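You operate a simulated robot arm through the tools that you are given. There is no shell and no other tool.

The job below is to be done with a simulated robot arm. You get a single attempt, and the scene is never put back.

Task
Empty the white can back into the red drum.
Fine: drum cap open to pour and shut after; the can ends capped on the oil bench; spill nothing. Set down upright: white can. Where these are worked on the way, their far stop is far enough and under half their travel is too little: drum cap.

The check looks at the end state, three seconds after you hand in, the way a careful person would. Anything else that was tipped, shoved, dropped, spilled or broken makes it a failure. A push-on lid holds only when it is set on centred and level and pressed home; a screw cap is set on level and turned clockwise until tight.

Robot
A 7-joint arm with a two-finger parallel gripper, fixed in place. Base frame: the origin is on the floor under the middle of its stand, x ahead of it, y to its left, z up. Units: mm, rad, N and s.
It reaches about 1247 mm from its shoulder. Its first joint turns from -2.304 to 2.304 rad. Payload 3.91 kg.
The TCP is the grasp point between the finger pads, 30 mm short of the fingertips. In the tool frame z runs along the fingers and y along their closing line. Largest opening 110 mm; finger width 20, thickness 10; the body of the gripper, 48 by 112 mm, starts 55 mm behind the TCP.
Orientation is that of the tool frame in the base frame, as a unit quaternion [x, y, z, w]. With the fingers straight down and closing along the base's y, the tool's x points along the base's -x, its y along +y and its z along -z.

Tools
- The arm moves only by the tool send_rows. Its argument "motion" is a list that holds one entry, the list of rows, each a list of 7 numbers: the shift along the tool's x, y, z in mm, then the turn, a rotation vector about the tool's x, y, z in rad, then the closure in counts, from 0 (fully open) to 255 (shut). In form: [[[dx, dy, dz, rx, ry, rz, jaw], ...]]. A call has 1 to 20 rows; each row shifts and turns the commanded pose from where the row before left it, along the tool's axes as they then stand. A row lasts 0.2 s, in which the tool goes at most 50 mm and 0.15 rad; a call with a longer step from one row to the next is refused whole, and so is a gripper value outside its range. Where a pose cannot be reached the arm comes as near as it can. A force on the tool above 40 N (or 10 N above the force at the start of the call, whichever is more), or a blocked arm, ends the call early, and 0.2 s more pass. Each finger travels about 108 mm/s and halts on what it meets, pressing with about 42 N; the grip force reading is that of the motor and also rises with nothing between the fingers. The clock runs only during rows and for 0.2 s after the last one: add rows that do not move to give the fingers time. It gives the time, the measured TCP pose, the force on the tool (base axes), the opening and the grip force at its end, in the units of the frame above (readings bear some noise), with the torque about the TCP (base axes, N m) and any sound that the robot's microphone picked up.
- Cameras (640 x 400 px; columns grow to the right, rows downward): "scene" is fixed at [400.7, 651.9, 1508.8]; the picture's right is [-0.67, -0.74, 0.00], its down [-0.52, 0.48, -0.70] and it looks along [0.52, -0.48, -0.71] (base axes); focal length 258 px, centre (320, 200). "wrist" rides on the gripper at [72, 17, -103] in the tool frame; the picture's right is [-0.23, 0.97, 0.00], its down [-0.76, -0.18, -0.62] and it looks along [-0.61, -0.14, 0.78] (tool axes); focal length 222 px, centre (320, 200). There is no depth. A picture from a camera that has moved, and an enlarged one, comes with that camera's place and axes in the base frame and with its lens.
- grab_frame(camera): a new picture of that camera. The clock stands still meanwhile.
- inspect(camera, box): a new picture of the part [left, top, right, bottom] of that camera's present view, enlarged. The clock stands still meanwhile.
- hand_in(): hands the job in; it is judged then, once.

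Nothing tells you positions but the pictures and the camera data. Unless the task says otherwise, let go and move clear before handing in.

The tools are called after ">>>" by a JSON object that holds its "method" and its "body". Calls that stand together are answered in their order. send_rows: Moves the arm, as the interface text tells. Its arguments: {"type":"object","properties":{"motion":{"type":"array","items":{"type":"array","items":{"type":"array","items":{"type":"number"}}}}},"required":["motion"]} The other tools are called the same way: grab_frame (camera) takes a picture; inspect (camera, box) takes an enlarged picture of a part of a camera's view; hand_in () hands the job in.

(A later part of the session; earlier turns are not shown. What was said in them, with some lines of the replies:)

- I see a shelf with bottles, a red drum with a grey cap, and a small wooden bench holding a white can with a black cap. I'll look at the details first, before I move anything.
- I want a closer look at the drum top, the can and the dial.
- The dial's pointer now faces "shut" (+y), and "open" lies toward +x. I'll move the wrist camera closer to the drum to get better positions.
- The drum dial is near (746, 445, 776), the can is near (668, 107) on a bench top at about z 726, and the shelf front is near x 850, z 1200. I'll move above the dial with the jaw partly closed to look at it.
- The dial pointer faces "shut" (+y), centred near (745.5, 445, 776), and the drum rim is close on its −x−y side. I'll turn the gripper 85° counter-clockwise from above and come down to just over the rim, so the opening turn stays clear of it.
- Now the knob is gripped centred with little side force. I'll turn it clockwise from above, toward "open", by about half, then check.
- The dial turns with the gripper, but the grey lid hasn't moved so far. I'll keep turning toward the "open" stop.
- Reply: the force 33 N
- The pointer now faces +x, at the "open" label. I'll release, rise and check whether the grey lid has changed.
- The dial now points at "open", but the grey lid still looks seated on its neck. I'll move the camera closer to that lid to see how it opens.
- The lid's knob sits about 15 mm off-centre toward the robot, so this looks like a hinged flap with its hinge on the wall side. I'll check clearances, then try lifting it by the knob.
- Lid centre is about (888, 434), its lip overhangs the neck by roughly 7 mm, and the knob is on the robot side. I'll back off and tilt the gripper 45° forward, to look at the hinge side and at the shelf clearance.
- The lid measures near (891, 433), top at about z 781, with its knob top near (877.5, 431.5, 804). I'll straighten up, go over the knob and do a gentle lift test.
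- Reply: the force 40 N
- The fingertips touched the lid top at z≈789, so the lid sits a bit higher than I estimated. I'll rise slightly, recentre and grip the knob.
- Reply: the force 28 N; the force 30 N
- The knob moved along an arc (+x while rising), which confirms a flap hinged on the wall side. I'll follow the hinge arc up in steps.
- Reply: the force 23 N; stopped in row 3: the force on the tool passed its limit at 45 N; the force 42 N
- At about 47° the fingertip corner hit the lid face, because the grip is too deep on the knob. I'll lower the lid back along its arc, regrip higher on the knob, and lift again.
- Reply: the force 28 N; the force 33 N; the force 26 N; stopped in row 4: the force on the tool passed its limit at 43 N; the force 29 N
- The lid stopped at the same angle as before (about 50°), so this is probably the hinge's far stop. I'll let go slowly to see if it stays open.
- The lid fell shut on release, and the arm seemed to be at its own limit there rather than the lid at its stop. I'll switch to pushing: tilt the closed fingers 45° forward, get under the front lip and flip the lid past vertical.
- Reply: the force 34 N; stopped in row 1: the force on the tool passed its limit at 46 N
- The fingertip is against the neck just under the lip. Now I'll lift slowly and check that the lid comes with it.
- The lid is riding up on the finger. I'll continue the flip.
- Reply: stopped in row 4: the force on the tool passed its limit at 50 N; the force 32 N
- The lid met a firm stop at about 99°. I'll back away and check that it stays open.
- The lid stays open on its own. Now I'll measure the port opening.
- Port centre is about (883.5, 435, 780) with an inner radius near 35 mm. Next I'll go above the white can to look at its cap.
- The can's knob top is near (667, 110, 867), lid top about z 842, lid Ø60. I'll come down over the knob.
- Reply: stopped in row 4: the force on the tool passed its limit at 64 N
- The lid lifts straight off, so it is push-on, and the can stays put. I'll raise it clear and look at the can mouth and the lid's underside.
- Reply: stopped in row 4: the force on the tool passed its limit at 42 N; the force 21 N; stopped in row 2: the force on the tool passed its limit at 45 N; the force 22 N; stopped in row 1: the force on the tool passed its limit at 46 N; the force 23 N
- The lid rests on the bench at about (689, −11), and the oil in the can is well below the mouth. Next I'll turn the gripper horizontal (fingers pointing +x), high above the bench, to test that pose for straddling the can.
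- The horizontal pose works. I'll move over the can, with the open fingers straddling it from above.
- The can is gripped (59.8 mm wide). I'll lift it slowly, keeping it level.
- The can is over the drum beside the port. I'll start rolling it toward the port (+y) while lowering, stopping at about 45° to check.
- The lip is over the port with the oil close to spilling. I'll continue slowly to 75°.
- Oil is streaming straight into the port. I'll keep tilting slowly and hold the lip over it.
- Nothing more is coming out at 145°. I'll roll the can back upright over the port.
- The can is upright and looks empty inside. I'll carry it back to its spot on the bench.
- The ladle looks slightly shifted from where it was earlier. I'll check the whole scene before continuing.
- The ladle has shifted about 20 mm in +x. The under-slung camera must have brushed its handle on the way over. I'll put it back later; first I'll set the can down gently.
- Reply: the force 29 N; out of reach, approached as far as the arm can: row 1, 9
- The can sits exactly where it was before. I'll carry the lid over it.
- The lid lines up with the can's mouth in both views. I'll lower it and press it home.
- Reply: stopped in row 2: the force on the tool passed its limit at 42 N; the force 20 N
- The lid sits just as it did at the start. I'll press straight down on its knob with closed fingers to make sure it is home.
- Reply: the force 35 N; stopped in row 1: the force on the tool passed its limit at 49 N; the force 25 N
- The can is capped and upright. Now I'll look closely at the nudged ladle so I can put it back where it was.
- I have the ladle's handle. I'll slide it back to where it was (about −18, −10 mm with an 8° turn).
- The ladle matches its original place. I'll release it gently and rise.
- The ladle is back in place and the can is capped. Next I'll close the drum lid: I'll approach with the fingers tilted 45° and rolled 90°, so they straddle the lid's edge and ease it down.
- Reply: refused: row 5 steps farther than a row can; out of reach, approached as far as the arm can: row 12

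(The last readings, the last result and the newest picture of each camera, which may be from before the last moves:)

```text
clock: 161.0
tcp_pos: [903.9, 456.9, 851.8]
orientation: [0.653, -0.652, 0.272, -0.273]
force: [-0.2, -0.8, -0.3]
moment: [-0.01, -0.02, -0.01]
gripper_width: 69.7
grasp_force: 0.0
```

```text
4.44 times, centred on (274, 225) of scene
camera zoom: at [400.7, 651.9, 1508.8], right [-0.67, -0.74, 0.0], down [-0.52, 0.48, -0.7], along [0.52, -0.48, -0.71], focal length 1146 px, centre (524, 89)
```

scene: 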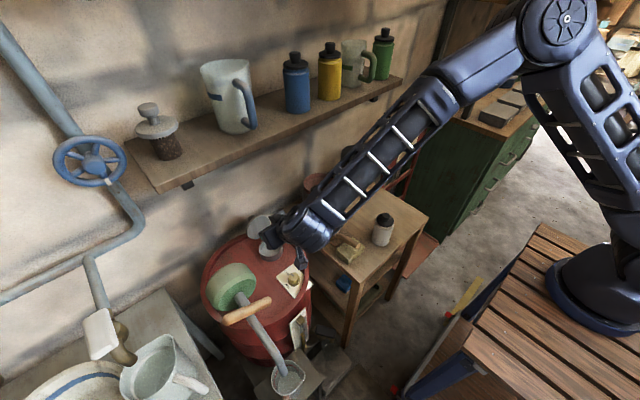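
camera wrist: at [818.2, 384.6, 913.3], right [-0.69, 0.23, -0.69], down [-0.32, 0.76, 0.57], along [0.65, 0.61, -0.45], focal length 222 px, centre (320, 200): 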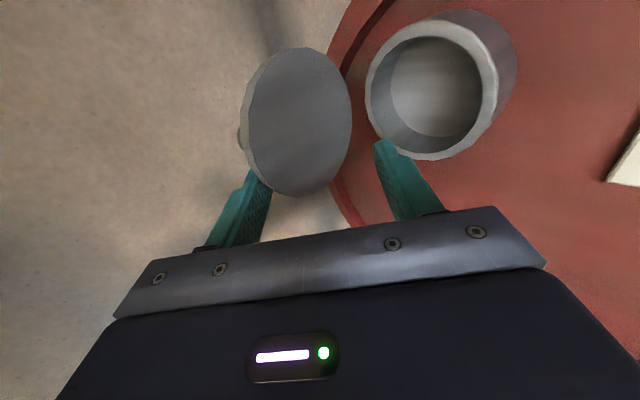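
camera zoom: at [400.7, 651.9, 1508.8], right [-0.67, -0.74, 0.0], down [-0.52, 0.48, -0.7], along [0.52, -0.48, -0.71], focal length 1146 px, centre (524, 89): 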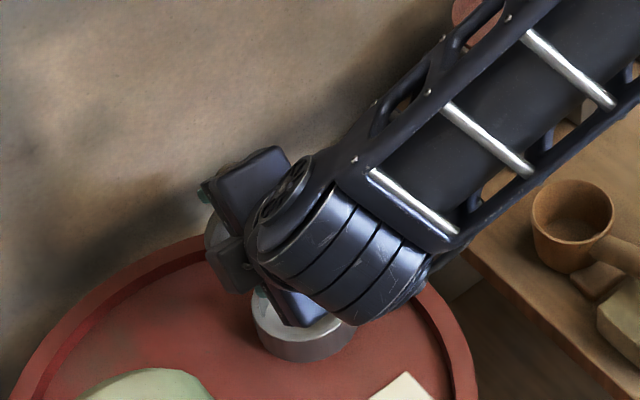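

The lid is coming back past vertical. I'll narrow the gap so that the lower finger catches it as it tips over.

>>> {"method": "send_rows", "body": {"motion": [[[0, 0, 0, 0, 0, 0, 107], [0, 0, 0, 0, 0, 0, 121], [0, 0, 0, 0, 0, 0, 135], [0, 0, 0, 0, 0, 0, 149], [0, 0, 0, 0, 0, 0, 160], [0, 0, 0, 0, 0, 0, 160]]]}}

>>> {"method": "grab_frame", "body": {"camera": "wrist"}}

>>> {"method": "inspect", "body": {"camera": "scene", "box": [210, 180, 338, 270]}}

```text
clock: 162.4
tcp_pos: [903.1, 456.0, 852.3]
orientation: [0.653, -0.652, 0.272, -0.272]
force: [0.0, 0.3, -0.3]
moment: [-0.04, -0.02, -0.01]
gripper_width: 40.9
grasp_force: 0.2
```

```text
taken
camera wrist: at [818.3, 384.5, 913.3], right [-0.69, 0.23, -0.69], down [-0.32, 0.76, 0.57], along [0.65, 0.61, -0.45], focal length 222 px, centre (320, 200)
```

wrist: 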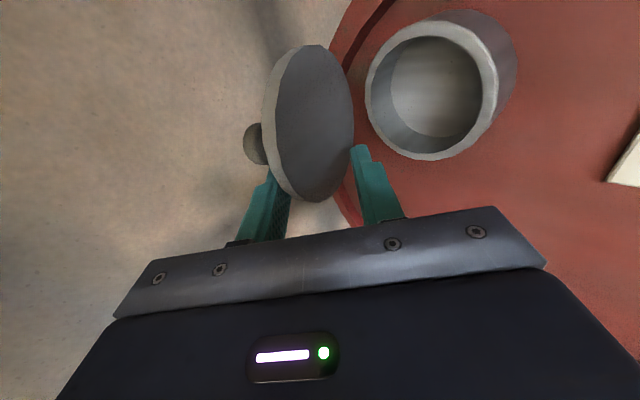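

```text
4.44 times, centred on (274, 225) of scene
camera zoom: at [400.7, 651.9, 1508.8], right [-0.67, -0.74, 0.0], down [-0.52, 0.48, -0.7], along [0.52, -0.48, -0.71], focal length 1146 px, centre (524, 89)
```

zoom: 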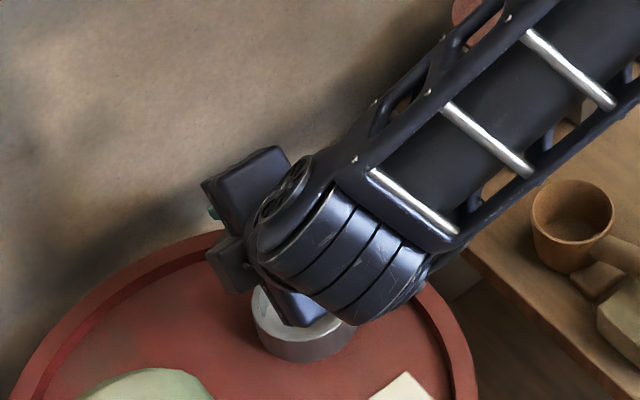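

>>> {"method": "send_rows", "body": {"motion": [[[0, -2.9, -6, 0, 0, 0, 160], [0, 3.96, -4.74, 0, 0, 0, 160], [0, 3.96, -4.74, 0, 0, 0, 160], [0, 2.51, -3.64, 0, 0, 0, 160], [0, 2.51, -3.64, 0, 0, 0, 160], [0, 0, 0, 0, 0, 0, 160]]]}}

>>> {"method": "grab_frame", "body": {"camera": "wrist"}}

>>> {"method": "inspect", "body": {"camera": "scene", "box": [210, 180, 338, 270]}}

```text
clock: 163.8
tcp_pos: [880.7, 456.2, 860.7]
orientation: [0.653, -0.652, 0.273, -0.273]
force: [-1.2, -0.9, -0.4]
moment: [0.0, 0.01, 0.01]
gripper_width: 40.8
grasp_force: 0.1
```

```text
taken
camera wrist: at [795.8, 384.2, 922.2], right [-0.69, 0.23, -0.69], down [-0.32, 0.76, 0.57], along [0.65, 0.61, -0.45], focal length 222 px, centre (320, 200)
```

wrist: 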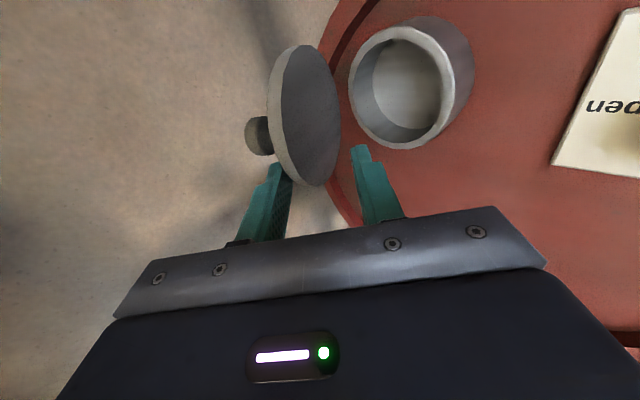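

```text
4.44 times, centred on (274, 225) of scene
camera zoom: at [400.7, 651.9, 1508.8], right [-0.67, -0.74, 0.0], down [-0.52, 0.48, -0.7], along [0.52, -0.48, -0.71], focal length 1146 px, centre (524, 89)
```

zoom: 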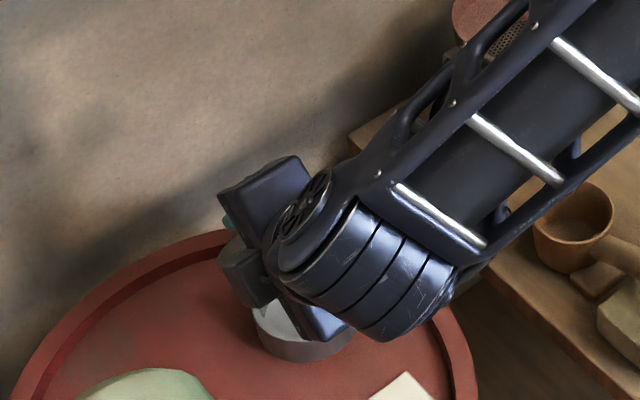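

>>> {"method": "inspect", "body": {"camera": "wrist", "box": [230, 30, 410, 220]}}

```text
2.11 times, centred on (320, 125) of wrist
camera zoom: at [795.8, 384.2, 922.2], right [-0.69, 0.23, -0.69], down [-0.32, 0.76, 0.57], along [0.65, 0.61, -0.45], focal length 468 px, centre (320, 358)
```

zoom: 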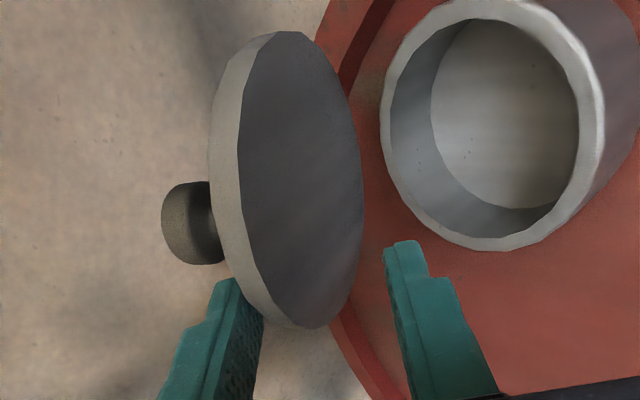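

>>> {"method": "send_rows", "body": {"motion": [[[0, 3.89, -1.06, 0, 0, 0, 160], [0, 3.89, -1.06, 0, 0, 0, 160], [0, 5.07, 1.3, 0, 0, 0, 160], [0, 5.07, 1.3, 0, 0, 0, 160], [0, 5.07, 1.3, 0, 0, 0, 160], [0, 0, 0, 0, 0, 0, 160]]]}}

>>> {"method": "inspect", "body": {"camera": "wrist", "box": [230, 30, 410, 220]}}

>>> {"method": "inspect", "body": {"camera": "scene", "box": [210, 190, 338, 280]}}

```text
clock: 165.2
tcp_pos: [866.5, 457.8, 842.3]
orientation: [0.654, -0.652, 0.272, -0.271]
force: [-0.7, 0.7, -0.2]
moment: [-0.01, 0.03, 0.01]
gripper_width: 40.9
grasp_force: 0.1
```

```text
2.11 times, centred on (320, 125) of wrist
camera zoom: at [781.2, 385.1, 903.5], right [-0.69, 0.23, -0.69], down [-0.32, 0.76, 0.57], along [0.65, 0.61, -0.45], focal length 468 px, centre (320, 358)
```

zoom: 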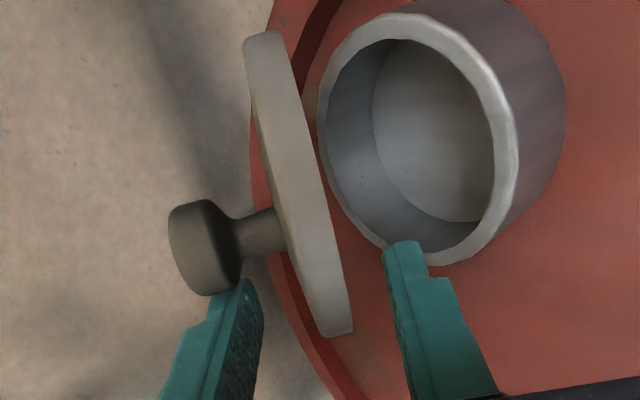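

```text
4.44 times, centred on (274, 235) of scene
camera zoom: at [400.7, 651.9, 1508.8], right [-0.67, -0.74, 0.0], down [-0.52, 0.48, -0.7], along [0.52, -0.48, -0.71], focal length 1146 px, centre (524, 44)
```

zoom: 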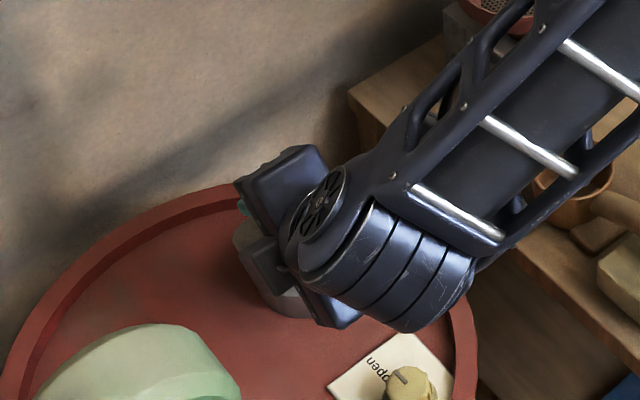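

>>> {"method": "send_rows", "body": {"motion": [[[0, 0, 0, 0, 0, 0, 160], [0, 0, 0, 0, 0, 0, 160]]]}}

>>> {"method": "inspect", "body": {"camera": "wrist", "box": [230, 30, 410, 220]}}

```text
clock: 165.8
tcp_pos: [866.7, 457.6, 840.9]
orientation: [0.653, -0.652, 0.273, -0.272]
force: [-1.0, 1.4, -1.0]
moment: [0.01, 0.02, 0.03]
gripper_width: 40.8
grasp_force: 0.1
```

```text
2.11 times, centred on (320, 125) of wrist
camera zoom: at [781.2, 385.1, 903.6], right [-0.69, 0.23, -0.69], down [-0.32, 0.76, 0.57], along [0.65, 0.61, -0.45], focal length 468 px, centre (320, 358)
```

zoom: 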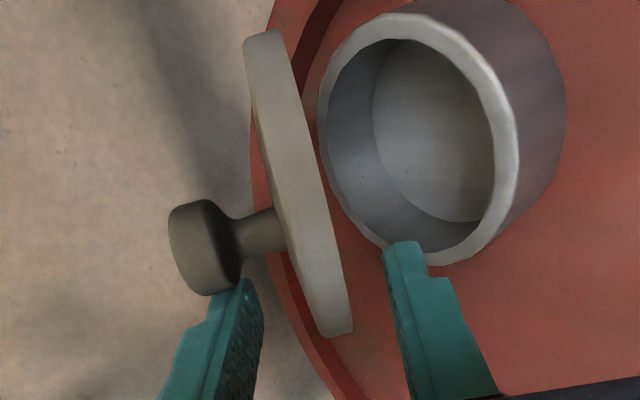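

>>> {"method": "send_rows", "body": {"motion": [[[0, 4.88, 0.16, 0, 0, 0, 160], [0, 4.88, 0.16, 0, 0, 0, 160], [0, 4.88, 0.16, 0, 0, 0, 160], [0, 0, 0, 0, 0, 0, 160]]]}}

>>> {"method": "inspect", "body": {"camera": "wrist", "box": [230, 30, 410, 220]}}

>>> {"method": "inspect", "body": {"camera": "scene", "box": [210, 190, 338, 280]}}

```text
clock: 166.8
tcp_pos: [856.2, 458.1, 833.0]
orientation: [0.653, -0.652, 0.271, -0.273]
force: [-0.6, 0.6, 0.1]
moment: [0.02, 0.04, -0.03]
gripper_width: 41.1
grasp_force: 0.1
```

```text
2.11 times, centred on (320, 125) of wrist
camera zoom: at [771.1, 385.9, 893.9], right [-0.69, 0.23, -0.69], down [-0.32, 0.76, 0.57], along [0.65, 0.61, -0.45], focal length 468 px, centre (320, 358)
```

zoom: 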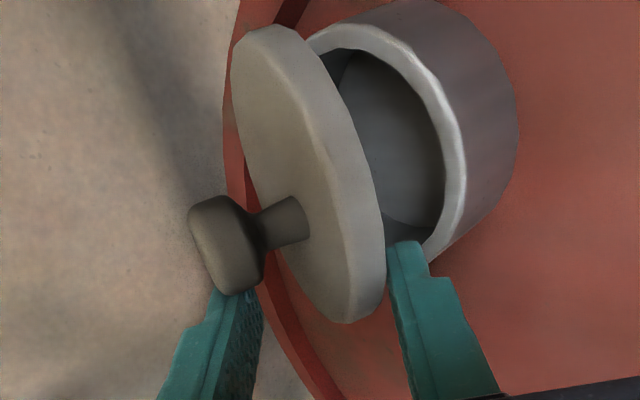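

```text
4.44 times, centred on (274, 235) of scene
camera zoom: at [400.7, 651.9, 1508.8], right [-0.67, -0.74, 0.0], down [-0.52, 0.48, -0.7], along [0.52, -0.48, -0.71], focal length 1146 px, centre (524, 44)
```

zoom: 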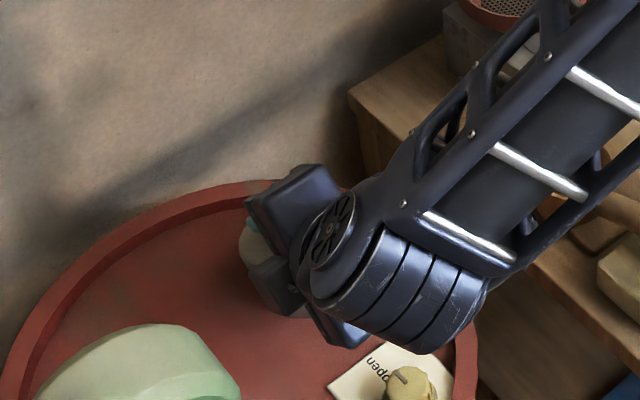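

>>> {"method": "send_rows", "body": {"motion": [[[0, 5.4, -0.95, 0, 0, 0, 160], [0, 5.4, -0.95, 0, 0, 0, 160], [0, 0, 0, 0, 0, 0, 160]]]}}

>>> {"method": "inspect", "body": {"camera": "wrist", "box": [230, 30, 410, 220]}}

```text
clock: 167.6
tcp_pos: [848.9, 457.4, 825.8]
orientation: [0.653, -0.652, 0.272, -0.272]
force: [-1.0, -1.0, -1.3]
moment: [0.01, 0.01, 0.0]
gripper_width: 41.6
grasp_force: 0.6
```

```text
2.11 times, centred on (320, 125) of wrist
camera zoom: at [762.8, 385.4, 887.4], right [-0.69, 0.23, -0.69], down [-0.32, 0.76, 0.57], along [0.65, 0.61, -0.45], focal length 468 px, centre (320, 358)
```

zoom: 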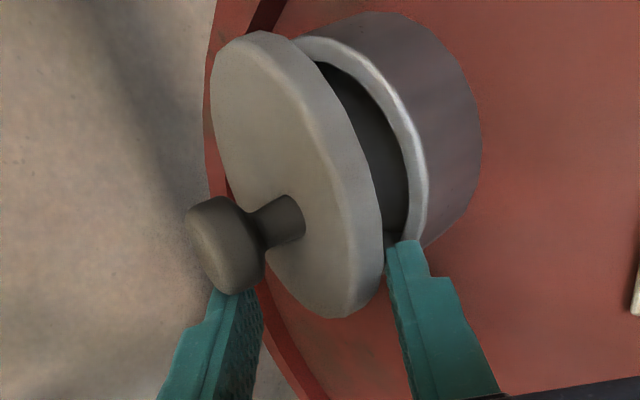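

>>> {"method": "send_rows", "body": {"motion": [[[0, 3.25, -1.7, 0, 0, 0, 160], [0, 3.25, -1.7, 0, 0, 0, 160], [0, 0, 0, 0, 0, 0, 160]]]}}

>>> {"method": "inspect", "body": {"camera": "wrist", "box": [230, 30, 410, 220]}}

```text
clock: 168.4
tcp_pos: [840.8, 458.0, 821.7]
orientation: [0.653, -0.652, 0.272, -0.272]
force: [-0.4, 0.9, -0.7]
moment: [0.02, 0.05, -0.02]
gripper_width: 41.3
grasp_force: 0.0
```

```text
2.11 times, centred on (320, 125) of wrist
camera zoom: at [755.8, 385.2, 885.4], right [-0.69, 0.23, -0.69], down [-0.32, 0.76, 0.57], along [0.65, 0.61, -0.45], focal length 468 px, centre (320, 358)
```

zoom: 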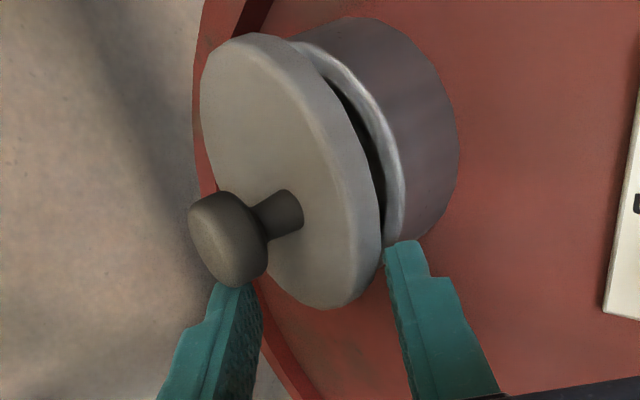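

The lid is almost closed. I'll open the fingers so the lower one slips out and lets the lid settle, then back away.

>>> {"method": "send_rows", "body": {"motion": [[[0, 0, 0, 0, 0, 0, 150], [0, 0, 0, 0, 0, 0, 140], [0, 0, 0, 0, 0, 0, 125], [0, 0, 0, 0, 0, 0, 110], [0, 0, 0, 0, 0, 0, 93], [0, 0, 0, 0, 0, 0, 93], [0, 0, -15, 0, 0, 0, 93], [0, 0, -30, 0, 0, 0, 93], [0, 0, -40, 0, 0, 0, 93], [0, 0, 0, 0, 0, 0, 93]]]}}

>>> {"method": "grab_frame", "body": {"camera": "wrist"}}

>>> {"method": "inspect", "body": {"camera": "scene", "box": [210, 190, 338, 280]}}

```text
clock: 170.6
tcp_pos: [780.5, 457.8, 881.1]
orientation: [0.653, -0.652, 0.272, -0.272]
force: [-0.1, -0.6, -0.3]
moment: [0.03, 0.0, 0.0]
gripper_width: 69.7
grasp_force: 0.1
```

```text
taken
camera wrist: at [695.4, 384.3, 943.1], right [-0.69, 0.23, -0.69], down [-0.32, 0.76, 0.57], along [0.65, 0.61, -0.45], focal length 222 px, centre (320, 200)
```

wrist: 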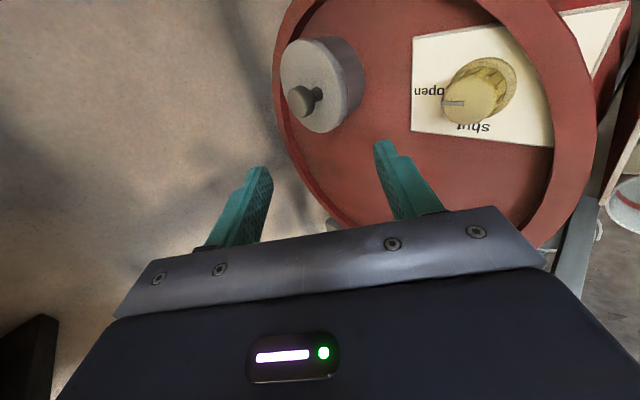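

```text
4.44 times, centred on (274, 235) of scene
camera zoom: at [400.7, 651.9, 1508.8], right [-0.67, -0.74, 0.0], down [-0.52, 0.48, -0.7], along [0.52, -0.48, -0.71], focal length 1146 px, centre (524, 44)
```

zoom: 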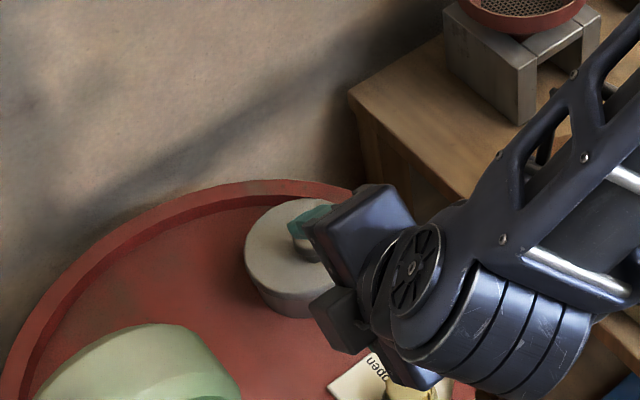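

The lid has settled shut. Now I'll straighten the gripper and go turn the dial back to "shut".

>>> {"method": "send_rows", "body": {"motion": [[[0, -18, -18, 0, 0, 0, 93], [0, -18, -18, 0, 0, 0, 93], [0, 0, 0, 0, 0, 0.1309, 93], [0, 0, 0, 0, 0, 0.1309, 93], [0, 0, 0, 0, 0, 0.1309, 93], [0, 0, 0, 0, 0, 0.1309, 93], [0, 0, 0, 0, 0, 0.1309, 93], [0, 0, 0, 0, 0, 0.1309, 93], [0, 0, 0, 0, 0, 0.1309, 93], [0, 0, 0, 0, 0, 0.1309, 93], [0, 0, 0, 0, 0, 0.1309, 93], [0, 0, 0, 0, 0, 0.1309, 93], [0, 0, 0, 0, 0, 0.1309, 93], [0, 0, 0, 0, 0, 0.1309, 93], [0, 0, 0, 0, 0, 0, 139]]]}}

>>> {"method": "send_rows", "body": {"motion": [[[0, 0, 0, 0, 0.1309, 0, 139], [0, 0, 0, 0, 0.1309, 0, 139], [0, 0, 0, 0, 0.1309, 0, 139], [0, 0, 0, 0, 0.1309, 0, 139], [0, 0, 0, 0, 0.1309, 0, 139], [0, 0, 0, 0, 0.1309, 0, 139], [0, 0, 0, 0, 0, 0, 139]]]}}

>>> {"method": "grab_frame", "body": {"camera": "wrist"}}

>>> {"method": "grab_frame", "body": {"camera": "scene"}}

```text
clock: 173.8
tcp_pos: [780.3, 456.6, 934.1]
orientation: [0.001, 0.923, 0.001, 0.385]
force: [0.2, 0.4, -0.4]
moment: [0.01, 0.03, 0.06]
gripper_width: 49.8
grasp_force: 0.1
```

```text
clock: 175.4
tcp_pos: [781.1, 458.3, 934.1]
orientation: [-0.001, 1.0, 0.001, 0.002]
force: [0.9, 0.7, 1.4]
moment: [0.01, -0.03, 0.01]
gripper_width: 49.8
grasp_force: 0.0
```

```text
taken
camera wrist: at [707.0, 474.2, 1038.1], right [0.23, 0.97, 0.0], down [0.76, -0.18, 0.63], along [0.61, -0.14, -0.78], focal length 222 px, centre (320, 200)
```

wrist: 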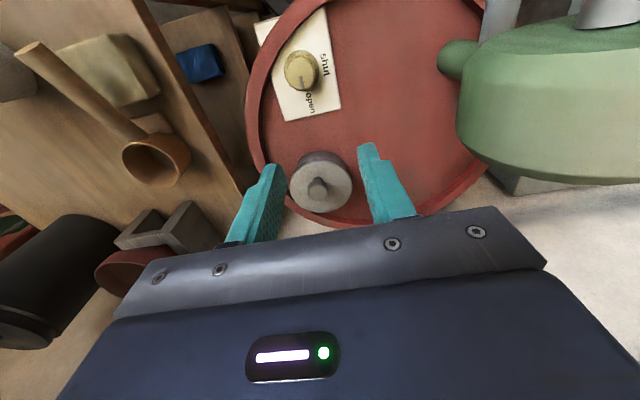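

```text
taken
```

scene: 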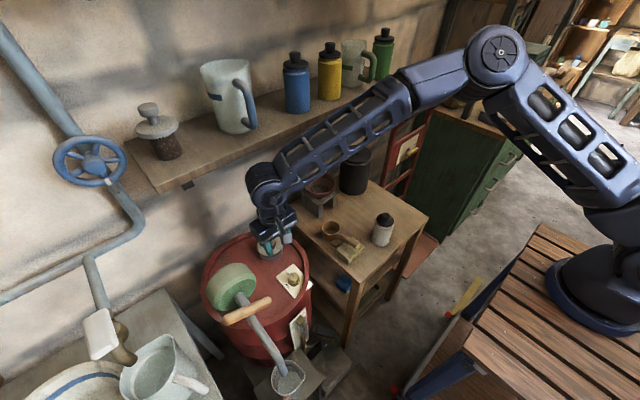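

>>> {"method": "inspect", "body": {"camera": "wrist", "box": [256, 130, 384, 230]}}

>>> {"method": "send_rows", "body": {"motion": [[[18, -7, 10, 0, 0, 0, 139], [18, -7, 25, 0, 0, 0.05, 139], [0, 0, 30, 0, 0, 0.05, 139], [0, 0, 20, 0, 0, 0, 139], [0, 0, 0, 0, 0, 0, 139]]]}}

>>> {"method": "inspect", "body": {"camera": "wrist", "box": [240, 90, 400, 210]}}

```text
4.00 times, centred on (320, 180) of wrist
camera zoom: at [707.0, 474.2, 1038.1], right [0.23, 0.97, 0.0], down [0.76, -0.18, 0.63], along [0.61, -0.14, -0.78], focal length 888 px, centre (320, 280)
```

zoom: 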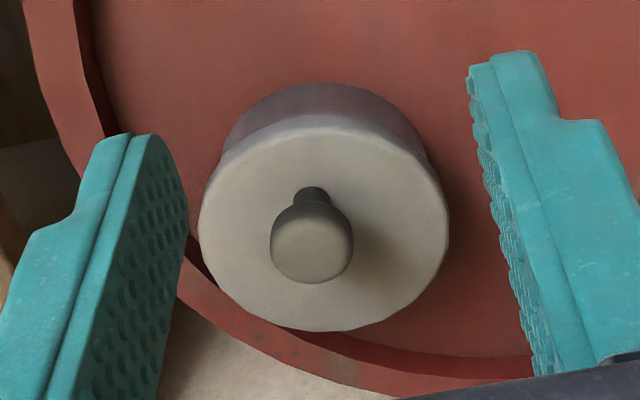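

```text
clock: 176.6
tcp_pos: [745.2, 442.6, 850.1]
orientation: [0.049, 0.999, 0.001, 0.003]
force: [0.7, -0.4, -0.4]
moment: [0.01, 0.0, 0.01]
gripper_width: 50.0
grasp_force: 0.1
```

```text
3.33 times, centred on (320, 150) of wrist
camera zoom: at [673.6, 466.0, 954.0], right [0.32, 0.95, 0.0], down [0.74, -0.25, 0.63], along [0.59, -0.2, -0.78], focal length 740 px, centre (320, 367)
```

zoom: 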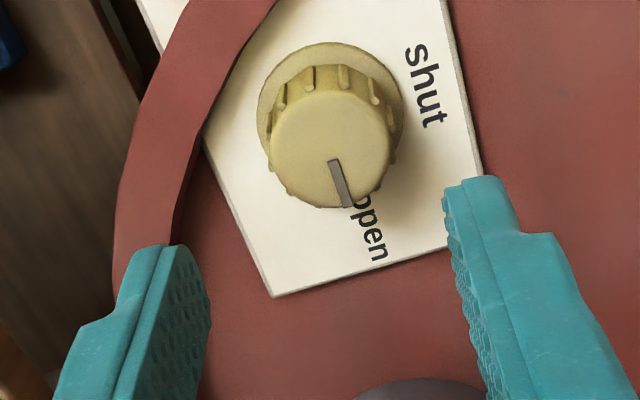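

>>> {"method": "send_rows", "body": {"motion": [[[0.18, 1.8, 20, 0, 0, 0, 160], [0, 0, 20, 0, 0, 0, 160], [0, 0, 10, 0, 0, 0, 160], [0, 0, 5, 0, 0, 0, 160], [0, 0, 0, 0, 0, 0, 160]]]}}

>>> {"method": "inspect", "body": {"camera": "wrist", "box": [240, 90, 400, 210]}}

```text
clock: 177.8
tcp_pos: [744.4, 444.2, 793.7]
orientation: [0.049, 0.999, 0.0, 0.003]
force: [-0.9, 0.4, 0.1]
moment: [-0.03, 0.01, -0.01]
gripper_width: 40.8
grasp_force: 0.1
```

```text
3.33 times, centred on (320, 150) of wrist
camera zoom: at [674.1, 468.6, 898.0], right [0.32, 0.95, 0.0], down [0.74, -0.25, 0.63], along [0.59, -0.2, -0.78], focal length 740 px, centre (320, 367)
```

zoom: 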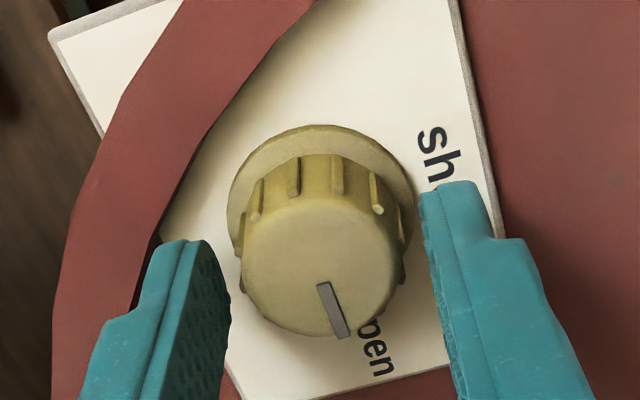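

>>> {"method": "send_rows", "body": {"motion": [[[0, 0, 0, 0, 0, 0, 170], [0, 0, 0, 0, 0, 0, 178], [0, 0, 0, 0, 0, 0, 186], [0, 0, 0, 0, 0, 0, 200], [0, 0, 0, 0, 0, 0, 230], [0, 0, 0, 0, 0, 0, 255]]]}}

```text
clock: 179.2
tcp_pos: [745.8, 444.6, 794.7]
orientation: [0.049, 0.999, 0.001, 0.003]
force: [-0.2, 5.4, 0.1]
moment: [0.23, -0.01, 0.01]
gripper_width: 30.9
grasp_force: 44.8
```

>>> {"method": "send_rows", "body": {"motion": [[[0, 0, 0, 0, 0, -0.08, 255], [0, 0, 0, 0, 0, -0.08, 255], [0, 0, 0, 0, 0, -0.08, 255], [0, 0, 0, 0, 0, -0.08, 255], [0, 0, 0, 0, 0, -0.08, 255], [0, 0, 0, 0, 0, -0.08, 255], [0, 0, 0, 0, 0, -0.08, 255], [0, 0, 0, 0, 0, -0.08, 255], [0, 0, 0, 0, 0, -0.08, 255], [0, 0, 0, 0, 0, -0.08, 255]]]}}

>>> {"method": "inspect", "body": {"camera": "wrist", "box": [240, 90, 400, 210]}}

```text
clock: 181.4
tcp_pos: [745.6, 446.3, 794.1]
orientation: [-0.345, 0.939, 0.001, 0.002]
force: [9.7, 15.1, 18.8]
moment: [0.49, -0.14, 0.05]
gripper_width: 30.6
grasp_force: 44.8
```

```text
3.33 times, centred on (320, 150) of wrist
camera zoom: at [678.1, 411.3, 898.0], right [-0.46, 0.89, 0.0], down [0.69, 0.36, 0.63], along [0.56, 0.29, -0.78], focal length 740 px, centre (320, 367)
```

zoom: 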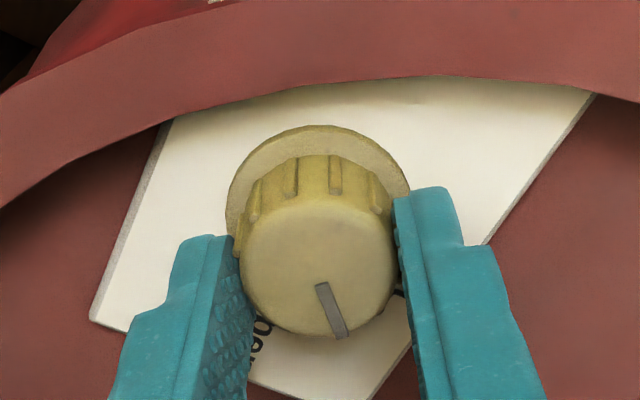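

>>> {"method": "send_rows", "body": {"motion": [[[-1.7, 0.5, -1, 0, 0, 0, 255], [0, 0, 0, 0, 0, -0.08, 255], [0, 0, 0, 0, 0, -0.08, 255], [0, 0, 0, 0, 0, -0.08, 255], [0, 0, 0, 0, 0, -0.08, 255], [0, 0, 0, 0, 0, -0.08, 255], [0, 0, 0, 0, 0, -0.08, 255], [0, 0, 0, 0, 0, -0.08, 255]]]}}

>>> {"method": "inspect", "body": {"camera": "wrist", "box": [240, 90, 400, 210]}}

```text
clock: 183.2
tcp_pos: [744.8, 445.4, 793.2]
orientation: [-0.59, 0.807, -0.001, 0.003]
force: [-11.0, -13.0, 7.6]
moment: [-0.33, 0.37, 0.01]
gripper_width: 30.6
grasp_force: 45.3
```

```text
3.33 times, centred on (320, 150) of wrist
camera zoom: at [706.1, 381.8, 898.2], right [-0.86, 0.51, 0.0], down [0.4, 0.67, 0.63], along [0.32, 0.54, -0.78], focal length 740 px, centre (320, 367)
```

zoom: 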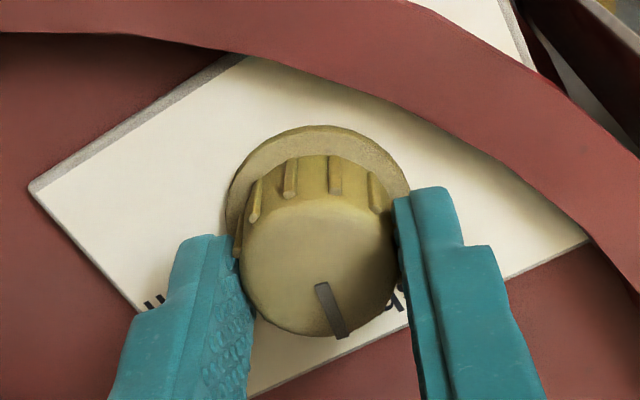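

>>> {"method": "send_rows", "body": {"motion": [[[0, 0, 0, 0, 0, -0.06, 255], [0, 0, 0, 0, 0, -0.06, 255], [0, 0, 0, 0, 0, -0.06, 255], [0, 0, 0, 0, 0, -0.05, 255], [0, 0, 0, 0, 0, 0, 255]]]}}

>>> {"method": "inspect", "body": {"camera": "wrist", "box": [240, 90, 400, 210]}}

```text
clock: 184.4
tcp_pos: [745.4, 445.2, 794.2]
orientation: [-0.637, 0.771, -0.001, 0.003]
force: [-9.0, -10.3, -7.7]
moment: [-0.1, 0.2, 0.01]
gripper_width: 30.6
grasp_force: 44.6
out of reach, approached as far as the arm can: row 3
```

```text
3.33 times, centred on (320, 150) of wrist
camera zoom: at [713.8, 377.9, 898.2], right [-0.91, 0.41, 0.0], down [0.32, 0.71, 0.63], along [0.26, 0.57, -0.78], focal length 740 px, centre (320, 367)
```

zoom: 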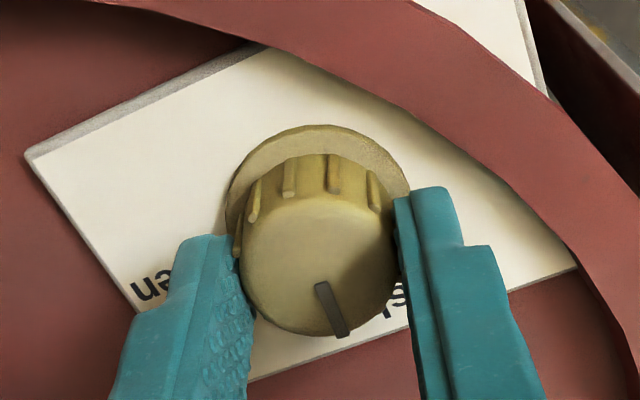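

The wrist reached its rotation limit about 6° short. I'll release, turn the wrist back, regrip the dial and finish the last bit.

>>> {"method": "send_rows", "body": {"motion": [[[0, 0, 0, 0, 0, 0, 180], [0, 0, 0, 0, 0, 0, 160], [0, 0, 0, 0, 0, 0.1, 160], [0, 0, 0, 0, 0, 0.1, 160], [0, 0, 0, 0, 0, 0.1, 160], [0, 0, 0, 0, 0, 0.1, 160], [0, 0, 0, 0, 0, 0.1, 160], [0, 0, 0, 0, 0, 0.1, 160], [0, 0, 0, 0, 0, 0, 160]]]}}

>>> {"method": "inspect", "body": {"camera": "wrist", "box": [240, 90, 400, 210]}}

```text
clock: 186.4
tcp_pos: [745.6, 446.3, 796.1]
orientation: [-0.404, 0.915, -0.001, 0.002]
force: [-0.3, 0.2, -0.7]
moment: [0.04, -0.01, -0.01]
gripper_width: 40.9
grasp_force: 0.0
```

```text
3.33 times, centred on (320, 150) of wrist
camera zoom: at [683.2, 404.3, 898.9], right [-0.56, 0.83, 0.0], down [0.64, 0.44, 0.63], along [0.52, 0.35, -0.78], focal length 740 px, centre (320, 367)
```

zoom: 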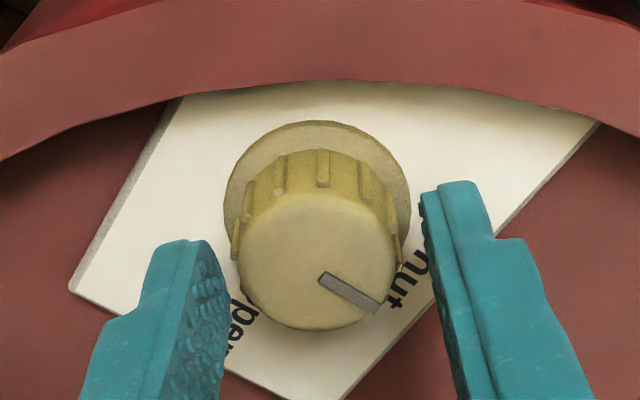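

>>> {"method": "send_rows", "body": {"motion": [[[0, 0, 1, 0, 0, 0, 172], [0, 0, 0, 0, 0, 0, 180], [0, 0, 0, 0, 0, 0, 190], [0, 0, 0, 0, 0, 0, 220], [0, 0, 0, 0, 0, 0, 255], [0, 0, 0, 0, 0, 0, 255]]]}}

>>> {"method": "send_rows", "body": {"motion": [[[0, 0, 0, 0, 0, -0.05, 255], [0, 0, 0, 0, 0, -0.05, 255], [0, 0, 0, 0, 0, -0.04, 255], [0, 0, 0, 0, 0, 0, 255]]]}}

>>> {"method": "inspect", "body": {"camera": "wrist", "box": [240, 90, 400, 210]}}

```text
clock: 187.8
tcp_pos: [746.0, 447.1, 793.0]
orientation: [-0.403, 0.915, -0.001, 0.003]
force: [3.2, -0.6, 0.7]
moment: [-0.01, -0.08, -0.15]
gripper_width: 29.9
grasp_force: 44.8
```

```text
clock: 188.8
tcp_pos: [745.7, 445.9, 793.2]
orientation: [-0.467, 0.884, 0.0, 0.003]
force: [2.2, 0.6, 7.8]
moment: [-0.14, 0.1, -0.64]
gripper_width: 30.6
grasp_force: 44.8
```

```text
3.33 times, centred on (320, 150) of wrist
camera zoom: at [689.8, 396.0, 897.7], right [-0.68, 0.74, 0.0], down [0.57, 0.53, 0.63], along [0.46, 0.42, -0.78], focal length 740 px, centre (320, 367)
```

zoom: 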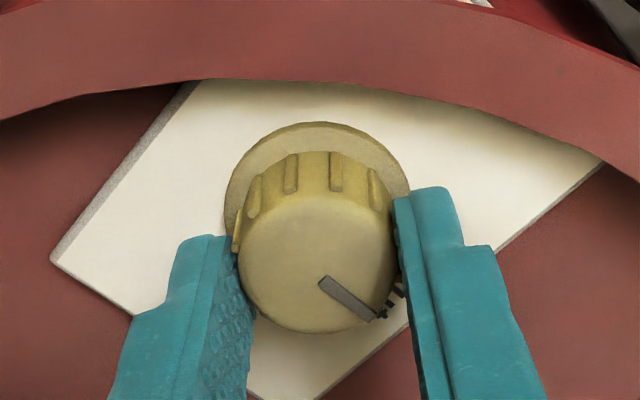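

The torque has risen (−0.64 N·m), so the dial is against its "shut" stop. I'll release, rise and inspect everything.

>>> {"method": "send_rows", "body": {"motion": [[[0, 0, 0, 0, 0, 0, 190], [0, 0, 0, 0, 0, 0, 165], [0, 0, 0, 0, 0, 0, 160], [0, 0, -10, 0, 0, 0, 160], [0, 0, -30, 0, 0, 0, 139], [0, 0, -40, 0, 0, 0.1, 139], [0, 0, -40, 0, 0, 0.1, 139], [0, 0, -40, 0, 0, 0.15, 139], [0, 0, -20, 0, 0, 0.15, 139], [0, 0, 0, 0, 0, 0.15, 139], [0, 0, 0, 0, 0, 0.15, 139], [0, 0, 0, 0, 0, 0.17, 139]]]}}

>>> {"method": "grab_frame", "body": {"camera": "scene"}}

```text
refused: row 12 steps farther than a row can; nothing moved
```

```text
taken
```

scene: 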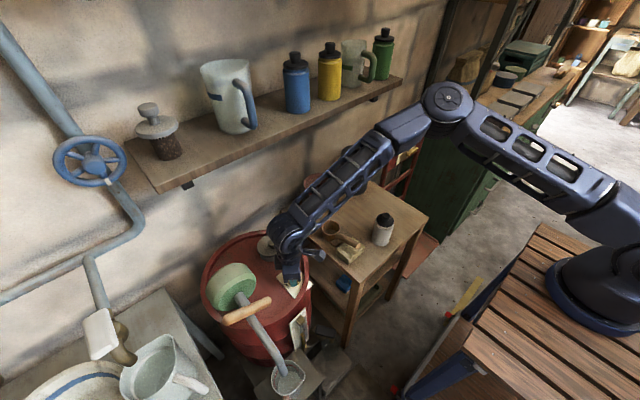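

>>> {"method": "send_rows", "body": {"motion": [[[0, 0, 0, 0, 0, 0, 190], [0, 0, 0, 0, 0, 0, 165], [0, 0, 0, 0, 0, 0, 160], [0, 0, -10, 0, 0, 0, 160], [0, 0, -30, 0, 0, 0, 139], [0, 0, -40, 0, 0, 0.1, 139], [0, 0, -40, 0, 0, 0.1, 139], [0, 0, -40, 0, 0, 0.12, 139], [0, 0, -20, 0, 0, 0.14, 139], [0, 0, 0, 0, 0, 0.14, 139], [0, 0, 0, 0, 0, 0.14, 139], [0, 0, 0, 0, 0, 0.14, 139], [0, 0, 0, 0, 0, 0.09, 139]]]}}

>>> {"method": "send_rows", "body": {"motion": [[[40, -20, -10, 0, 0, 0, 139], [40, -20, -10, 0, 0, 0, 139], [40, -20, -10, 0, 0, 0, 139], [0, 0, 0, 0, 0, 0, 139]]]}}

>>> {"method": "grab_frame", "body": {"camera": "wrist"}}

>>> {"method": "inspect", "body": {"camera": "scene", "box": [190, 220, 330, 320]}}

>>> {"method": "inspect", "body": {"camera": "scene", "box": [265, 255, 329, 295]}}

>>> {"method": "inspect", "body": {"camera": "scene", "box": [240, 225, 320, 275]}}

```text
clock: 191.6
tcp_pos: [744.7, 446.6, 972.1]
orientation: [0.001, 1.0, 0.001, 0.002]
force: [-0.2, 0.0, 0.2]
moment: [-0.01, -0.02, -0.01]
gripper_width: 50.1
grasp_force: 0.1
```

```text
clock: 192.6
tcp_pos: [625.5, 388.2, 1003.6]
orientation: [0.0, 1.0, 0.001, 0.003]
force: [1.1, 0.0, -0.1]
moment: [0.0, -0.03, 0.0]
gripper_width: 50.2
grasp_force: 0.1
```

```text
taken
camera wrist: at [550.9, 404.9, 1108.2], right [0.23, 0.97, 0.0], down [0.76, -0.18, 0.63], along [0.61, -0.14, -0.78], focal length 222 px, centre (320, 200)
```

wrist: 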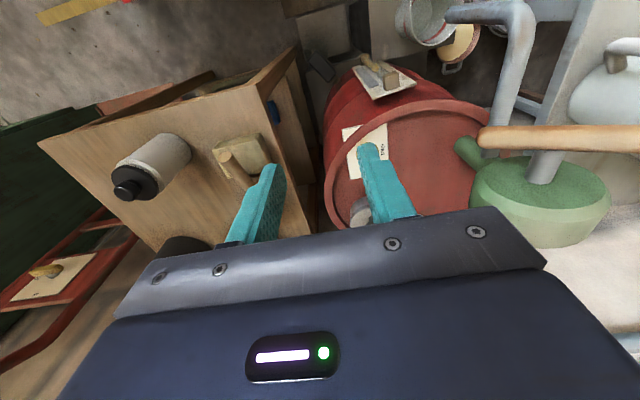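

```text
4.00 times, centred on (260, 270) of scene
camera zoom: at [400.7, 651.9, 1508.8], right [-0.67, -0.74, 0.0], down [-0.52, 0.48, -0.7], along [0.52, -0.48, -0.71], focal length 1032 px, centre (560, -80)
```

zoom: 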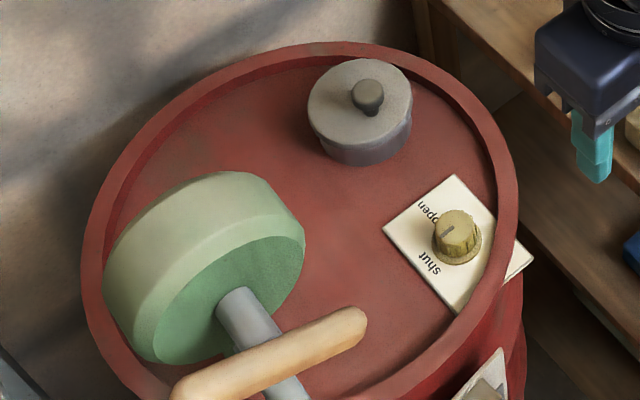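

```text
10.00 times, centred on (297, 275) of scene
camera zoom: at [400.7, 651.9, 1508.8], right [-0.67, -0.74, 0.0], down [-0.52, 0.48, -0.7], along [0.52, -0.48, -0.71], focal length 2579 px, centre (550, -550)
```

zoom: 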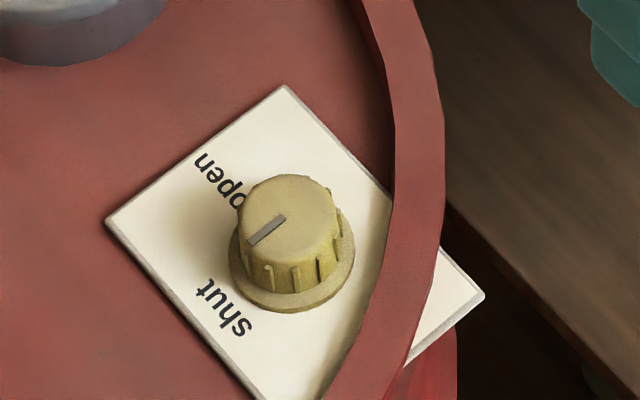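

```text
8.00 times, centred on (280, 250) of scene
camera zoom: at [400.7, 651.9, 1508.8], right [-0.67, -0.74, 0.0], down [-0.52, 0.48, -0.7], along [0.52, -0.48, -0.71], focal length 2063 px, centre (640, -200)
```

zoom: 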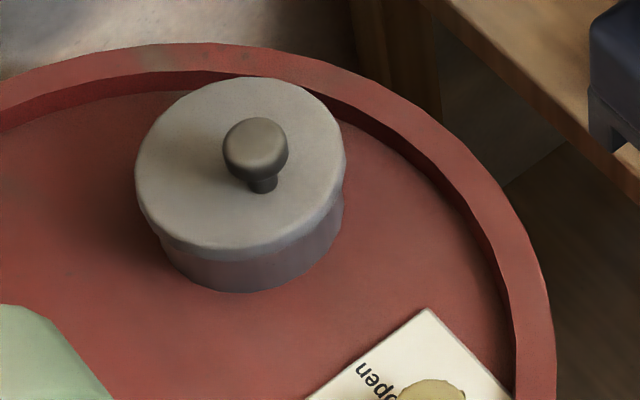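

The drum lid and dial match their starting appearance. I'll take one more close look at the can's lid, from the same viewpoint as at the start.

>>> {"method": "send_rows", "body": {"motion": [[[-5.7, -44.8, 4.2, 0, 0, 0, 139], [-5.7, -44.8, 4.2, 0, 0, 0, 139], [-5.7, -44.8, 4.2, 0, 0, 0, 139], [-5.7, -44.8, 4.2, 0, 0, 0, 139], [-5.7, -44.8, 4.2, 0, 0, 0, 139], [-5.7, -44.8, 4.2, 0, 0, 0, 139], [0, 0, 0, 0, 0, 0, 139]]]}}

>>> {"method": "inspect", "body": {"camera": "wrist", "box": [262, 60, 374, 160]}}

>>> {"method": "inspect", "body": {"camera": "scene", "box": [356, 205, 412, 250]}}

>>> {"method": "inspect", "body": {"camera": "scene", "box": [270, 140, 440, 290]}}

```text
clock: 194.2
tcp_pos: [657.0, 113.9, 977.0]
orientation: [0.0, 1.0, 0.001, 0.002]
force: [-0.1, -0.2, -0.8]
moment: [0.0, 0.01, 0.02]
gripper_width: 50.1
grasp_force: 0.1
```

```text
4.00 times, centred on (318, 110) of wrist
camera zoom: at [583.9, 131.8, 1079.8], right [0.23, 0.97, 0.0], down [0.76, -0.18, 0.63], along [0.61, -0.14, -0.78], focal length 888 px, centre (328, 560)
```

zoom: 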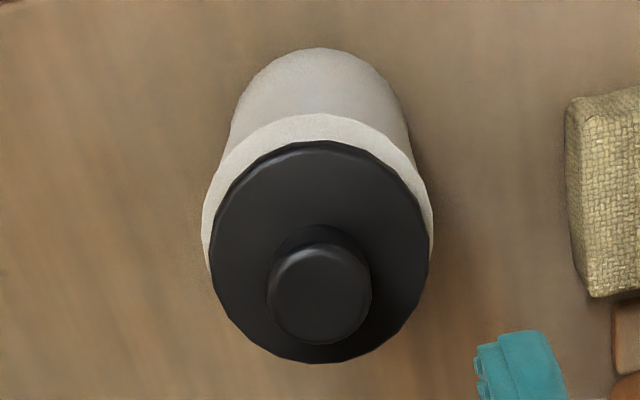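

```text
8.89 times, centred on (384, 228) of scene
camera zoom: at [400.7, 651.9, 1508.8], right [-0.67, -0.74, 0.0], down [-0.52, 0.48, -0.7], along [0.52, -0.48, -0.71], focal length 2292 px, centre (-249, -44)
```

zoom: 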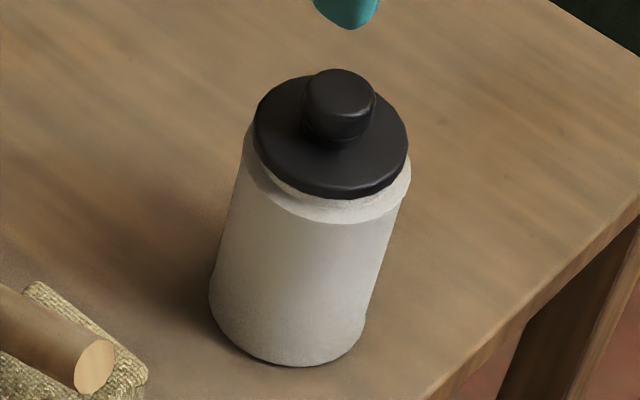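

```text
2.67 times, centred on (355, 215) of scene
camera zoom: at [400.7, 651.9, 1508.8], right [-0.67, -0.74, 0.0], down [-0.52, 0.48, -0.7], along [0.52, -0.48, -0.71], focal length 688 px, centre (227, 160)
```

zoom: 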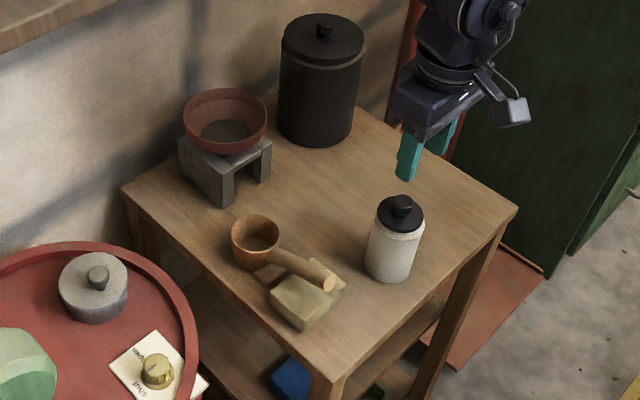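

The can's lid lines up with the original view to within about a millimetre and looks level. I'll move the arm clear and take a last look.

>>> {"method": "send_rows", "body": {"motion": [[[10, 5, -40, 0, 0, 0, 139], [30, 20, -25, 0, 0, 0, 100], [30, 28, -10, 0, 0, 0, 60], [30, 28, -5, 0, 0, 0, 30], [30, 28, -5, 0, 0, 0, 0], [30, 28, -3, 0, 0, 0, 0], [30, 28, 0, 0, 0, 0, 0], [26, 26, 0, 0, 0, 0, 0], [0, 0, 0, 0, 0, 0, 0]]]}}

>>> {"method": "grab_frame", "body": {"camera": "scene"}}

>>> {"method": "grab_frame", "body": {"camera": "wrist"}}

>>> {"method": "inspect", "body": {"camera": "scene", "box": [190, 150, 430, 330]}}

>>> {"method": "inspect", "body": {"camera": "scene", "box": [372, 208, 404, 232]}}

```text
clock: 196.2
tcp_pos: [441.3, 310.6, 1064.1]
orientation: [0.0, 1.0, 0.001, 0.003]
force: [0.0, 0.4, -0.3]
moment: [0.0, -0.03, -0.02]
gripper_width: 110.0
grasp_force: 0.0
```

```text
taken
```

scene: 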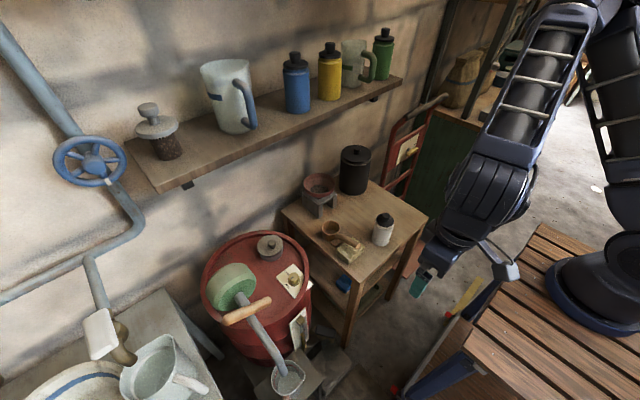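

```text
taken
camera wrist: at [367.4, 327.5, 1167.7], right [0.23, 0.97, 0.0], down [0.76, -0.18, 0.63], along [0.61, -0.14, -0.78], focal length 222 px, centre (320, 200)
```

wrist: 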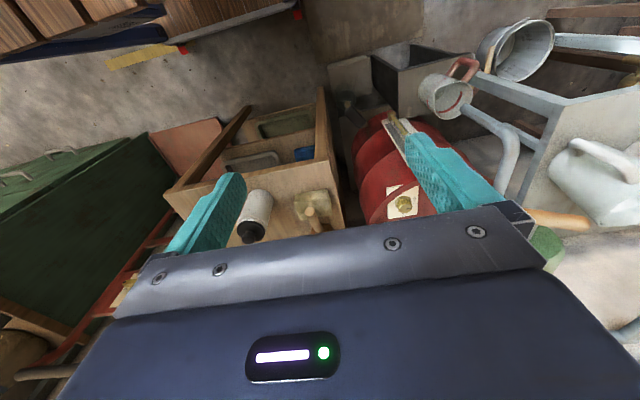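

```text
2.22 times, centred on (310, 240) of scene
camera zoom: at [400.7, 651.9, 1508.8], right [-0.67, -0.74, 0.0], down [-0.52, 0.48, -0.7], along [0.52, -0.48, -0.71], focal length 573 px, centre (342, 111)
```

zoom: 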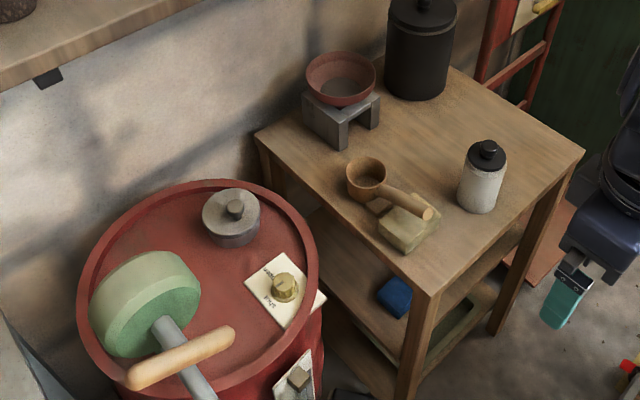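

```text
16.00 times, centred on (388, 220) of scene
camera zoom: at [400.7, 651.9, 1508.8], right [-0.67, -0.74, 0.0], down [-0.52, 0.48, -0.7], along [0.52, -0.48, -0.71], focal length 4126 px, centre (-768, -120)
```

zoom: 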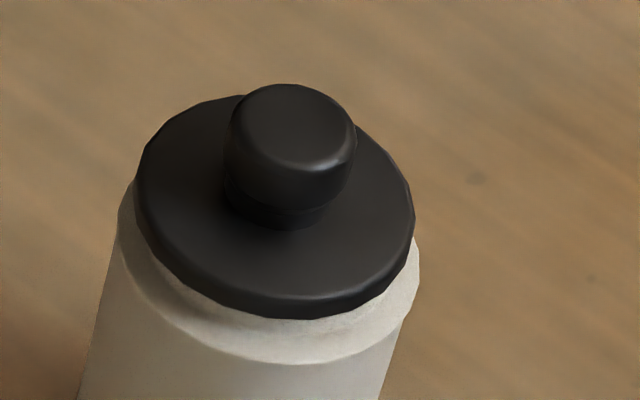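

The can is capped and upright on the bench, the drum lid and dial are shut, and the ladle is back in place. Nothing looks spilled, and the arm is clear with the gripper empty. I'm handing in.

>>> {"method": "hand_in", "body": {}}

```text
The job is handed in.
```

I emptied the white can into the red drum, and the job is handed in. The result of the check was not reported back to me.

- **Drum:** The lid was swung fully open for the pour and is closed again. I turned the brass "open/shut" dial to "open" first, because I took it for the cap control. Turning it did not move the lid, so it may not have been needed. It is back against its "shut" stop.
- **Pour:** The oil ran in one stream into the drum opening, and I saw nothing spilled. I tilted the can to about 145° at the end, and it looked empty afterwards.
- **Can:** It stands upright in its original spot on the bench. Its lid pushes on rather than screws. I set it back within about 1 mm of its original position, level, and pressed it down with roughly 40–50 N.
- **Ladle:** While I was carrying the can, the camera on the gripper nudged the wooden ladle about 20 mm. It did not tip over. I slid it back, and it lines up with the earlier pictures.

The arm is clear and the gripper is empty.
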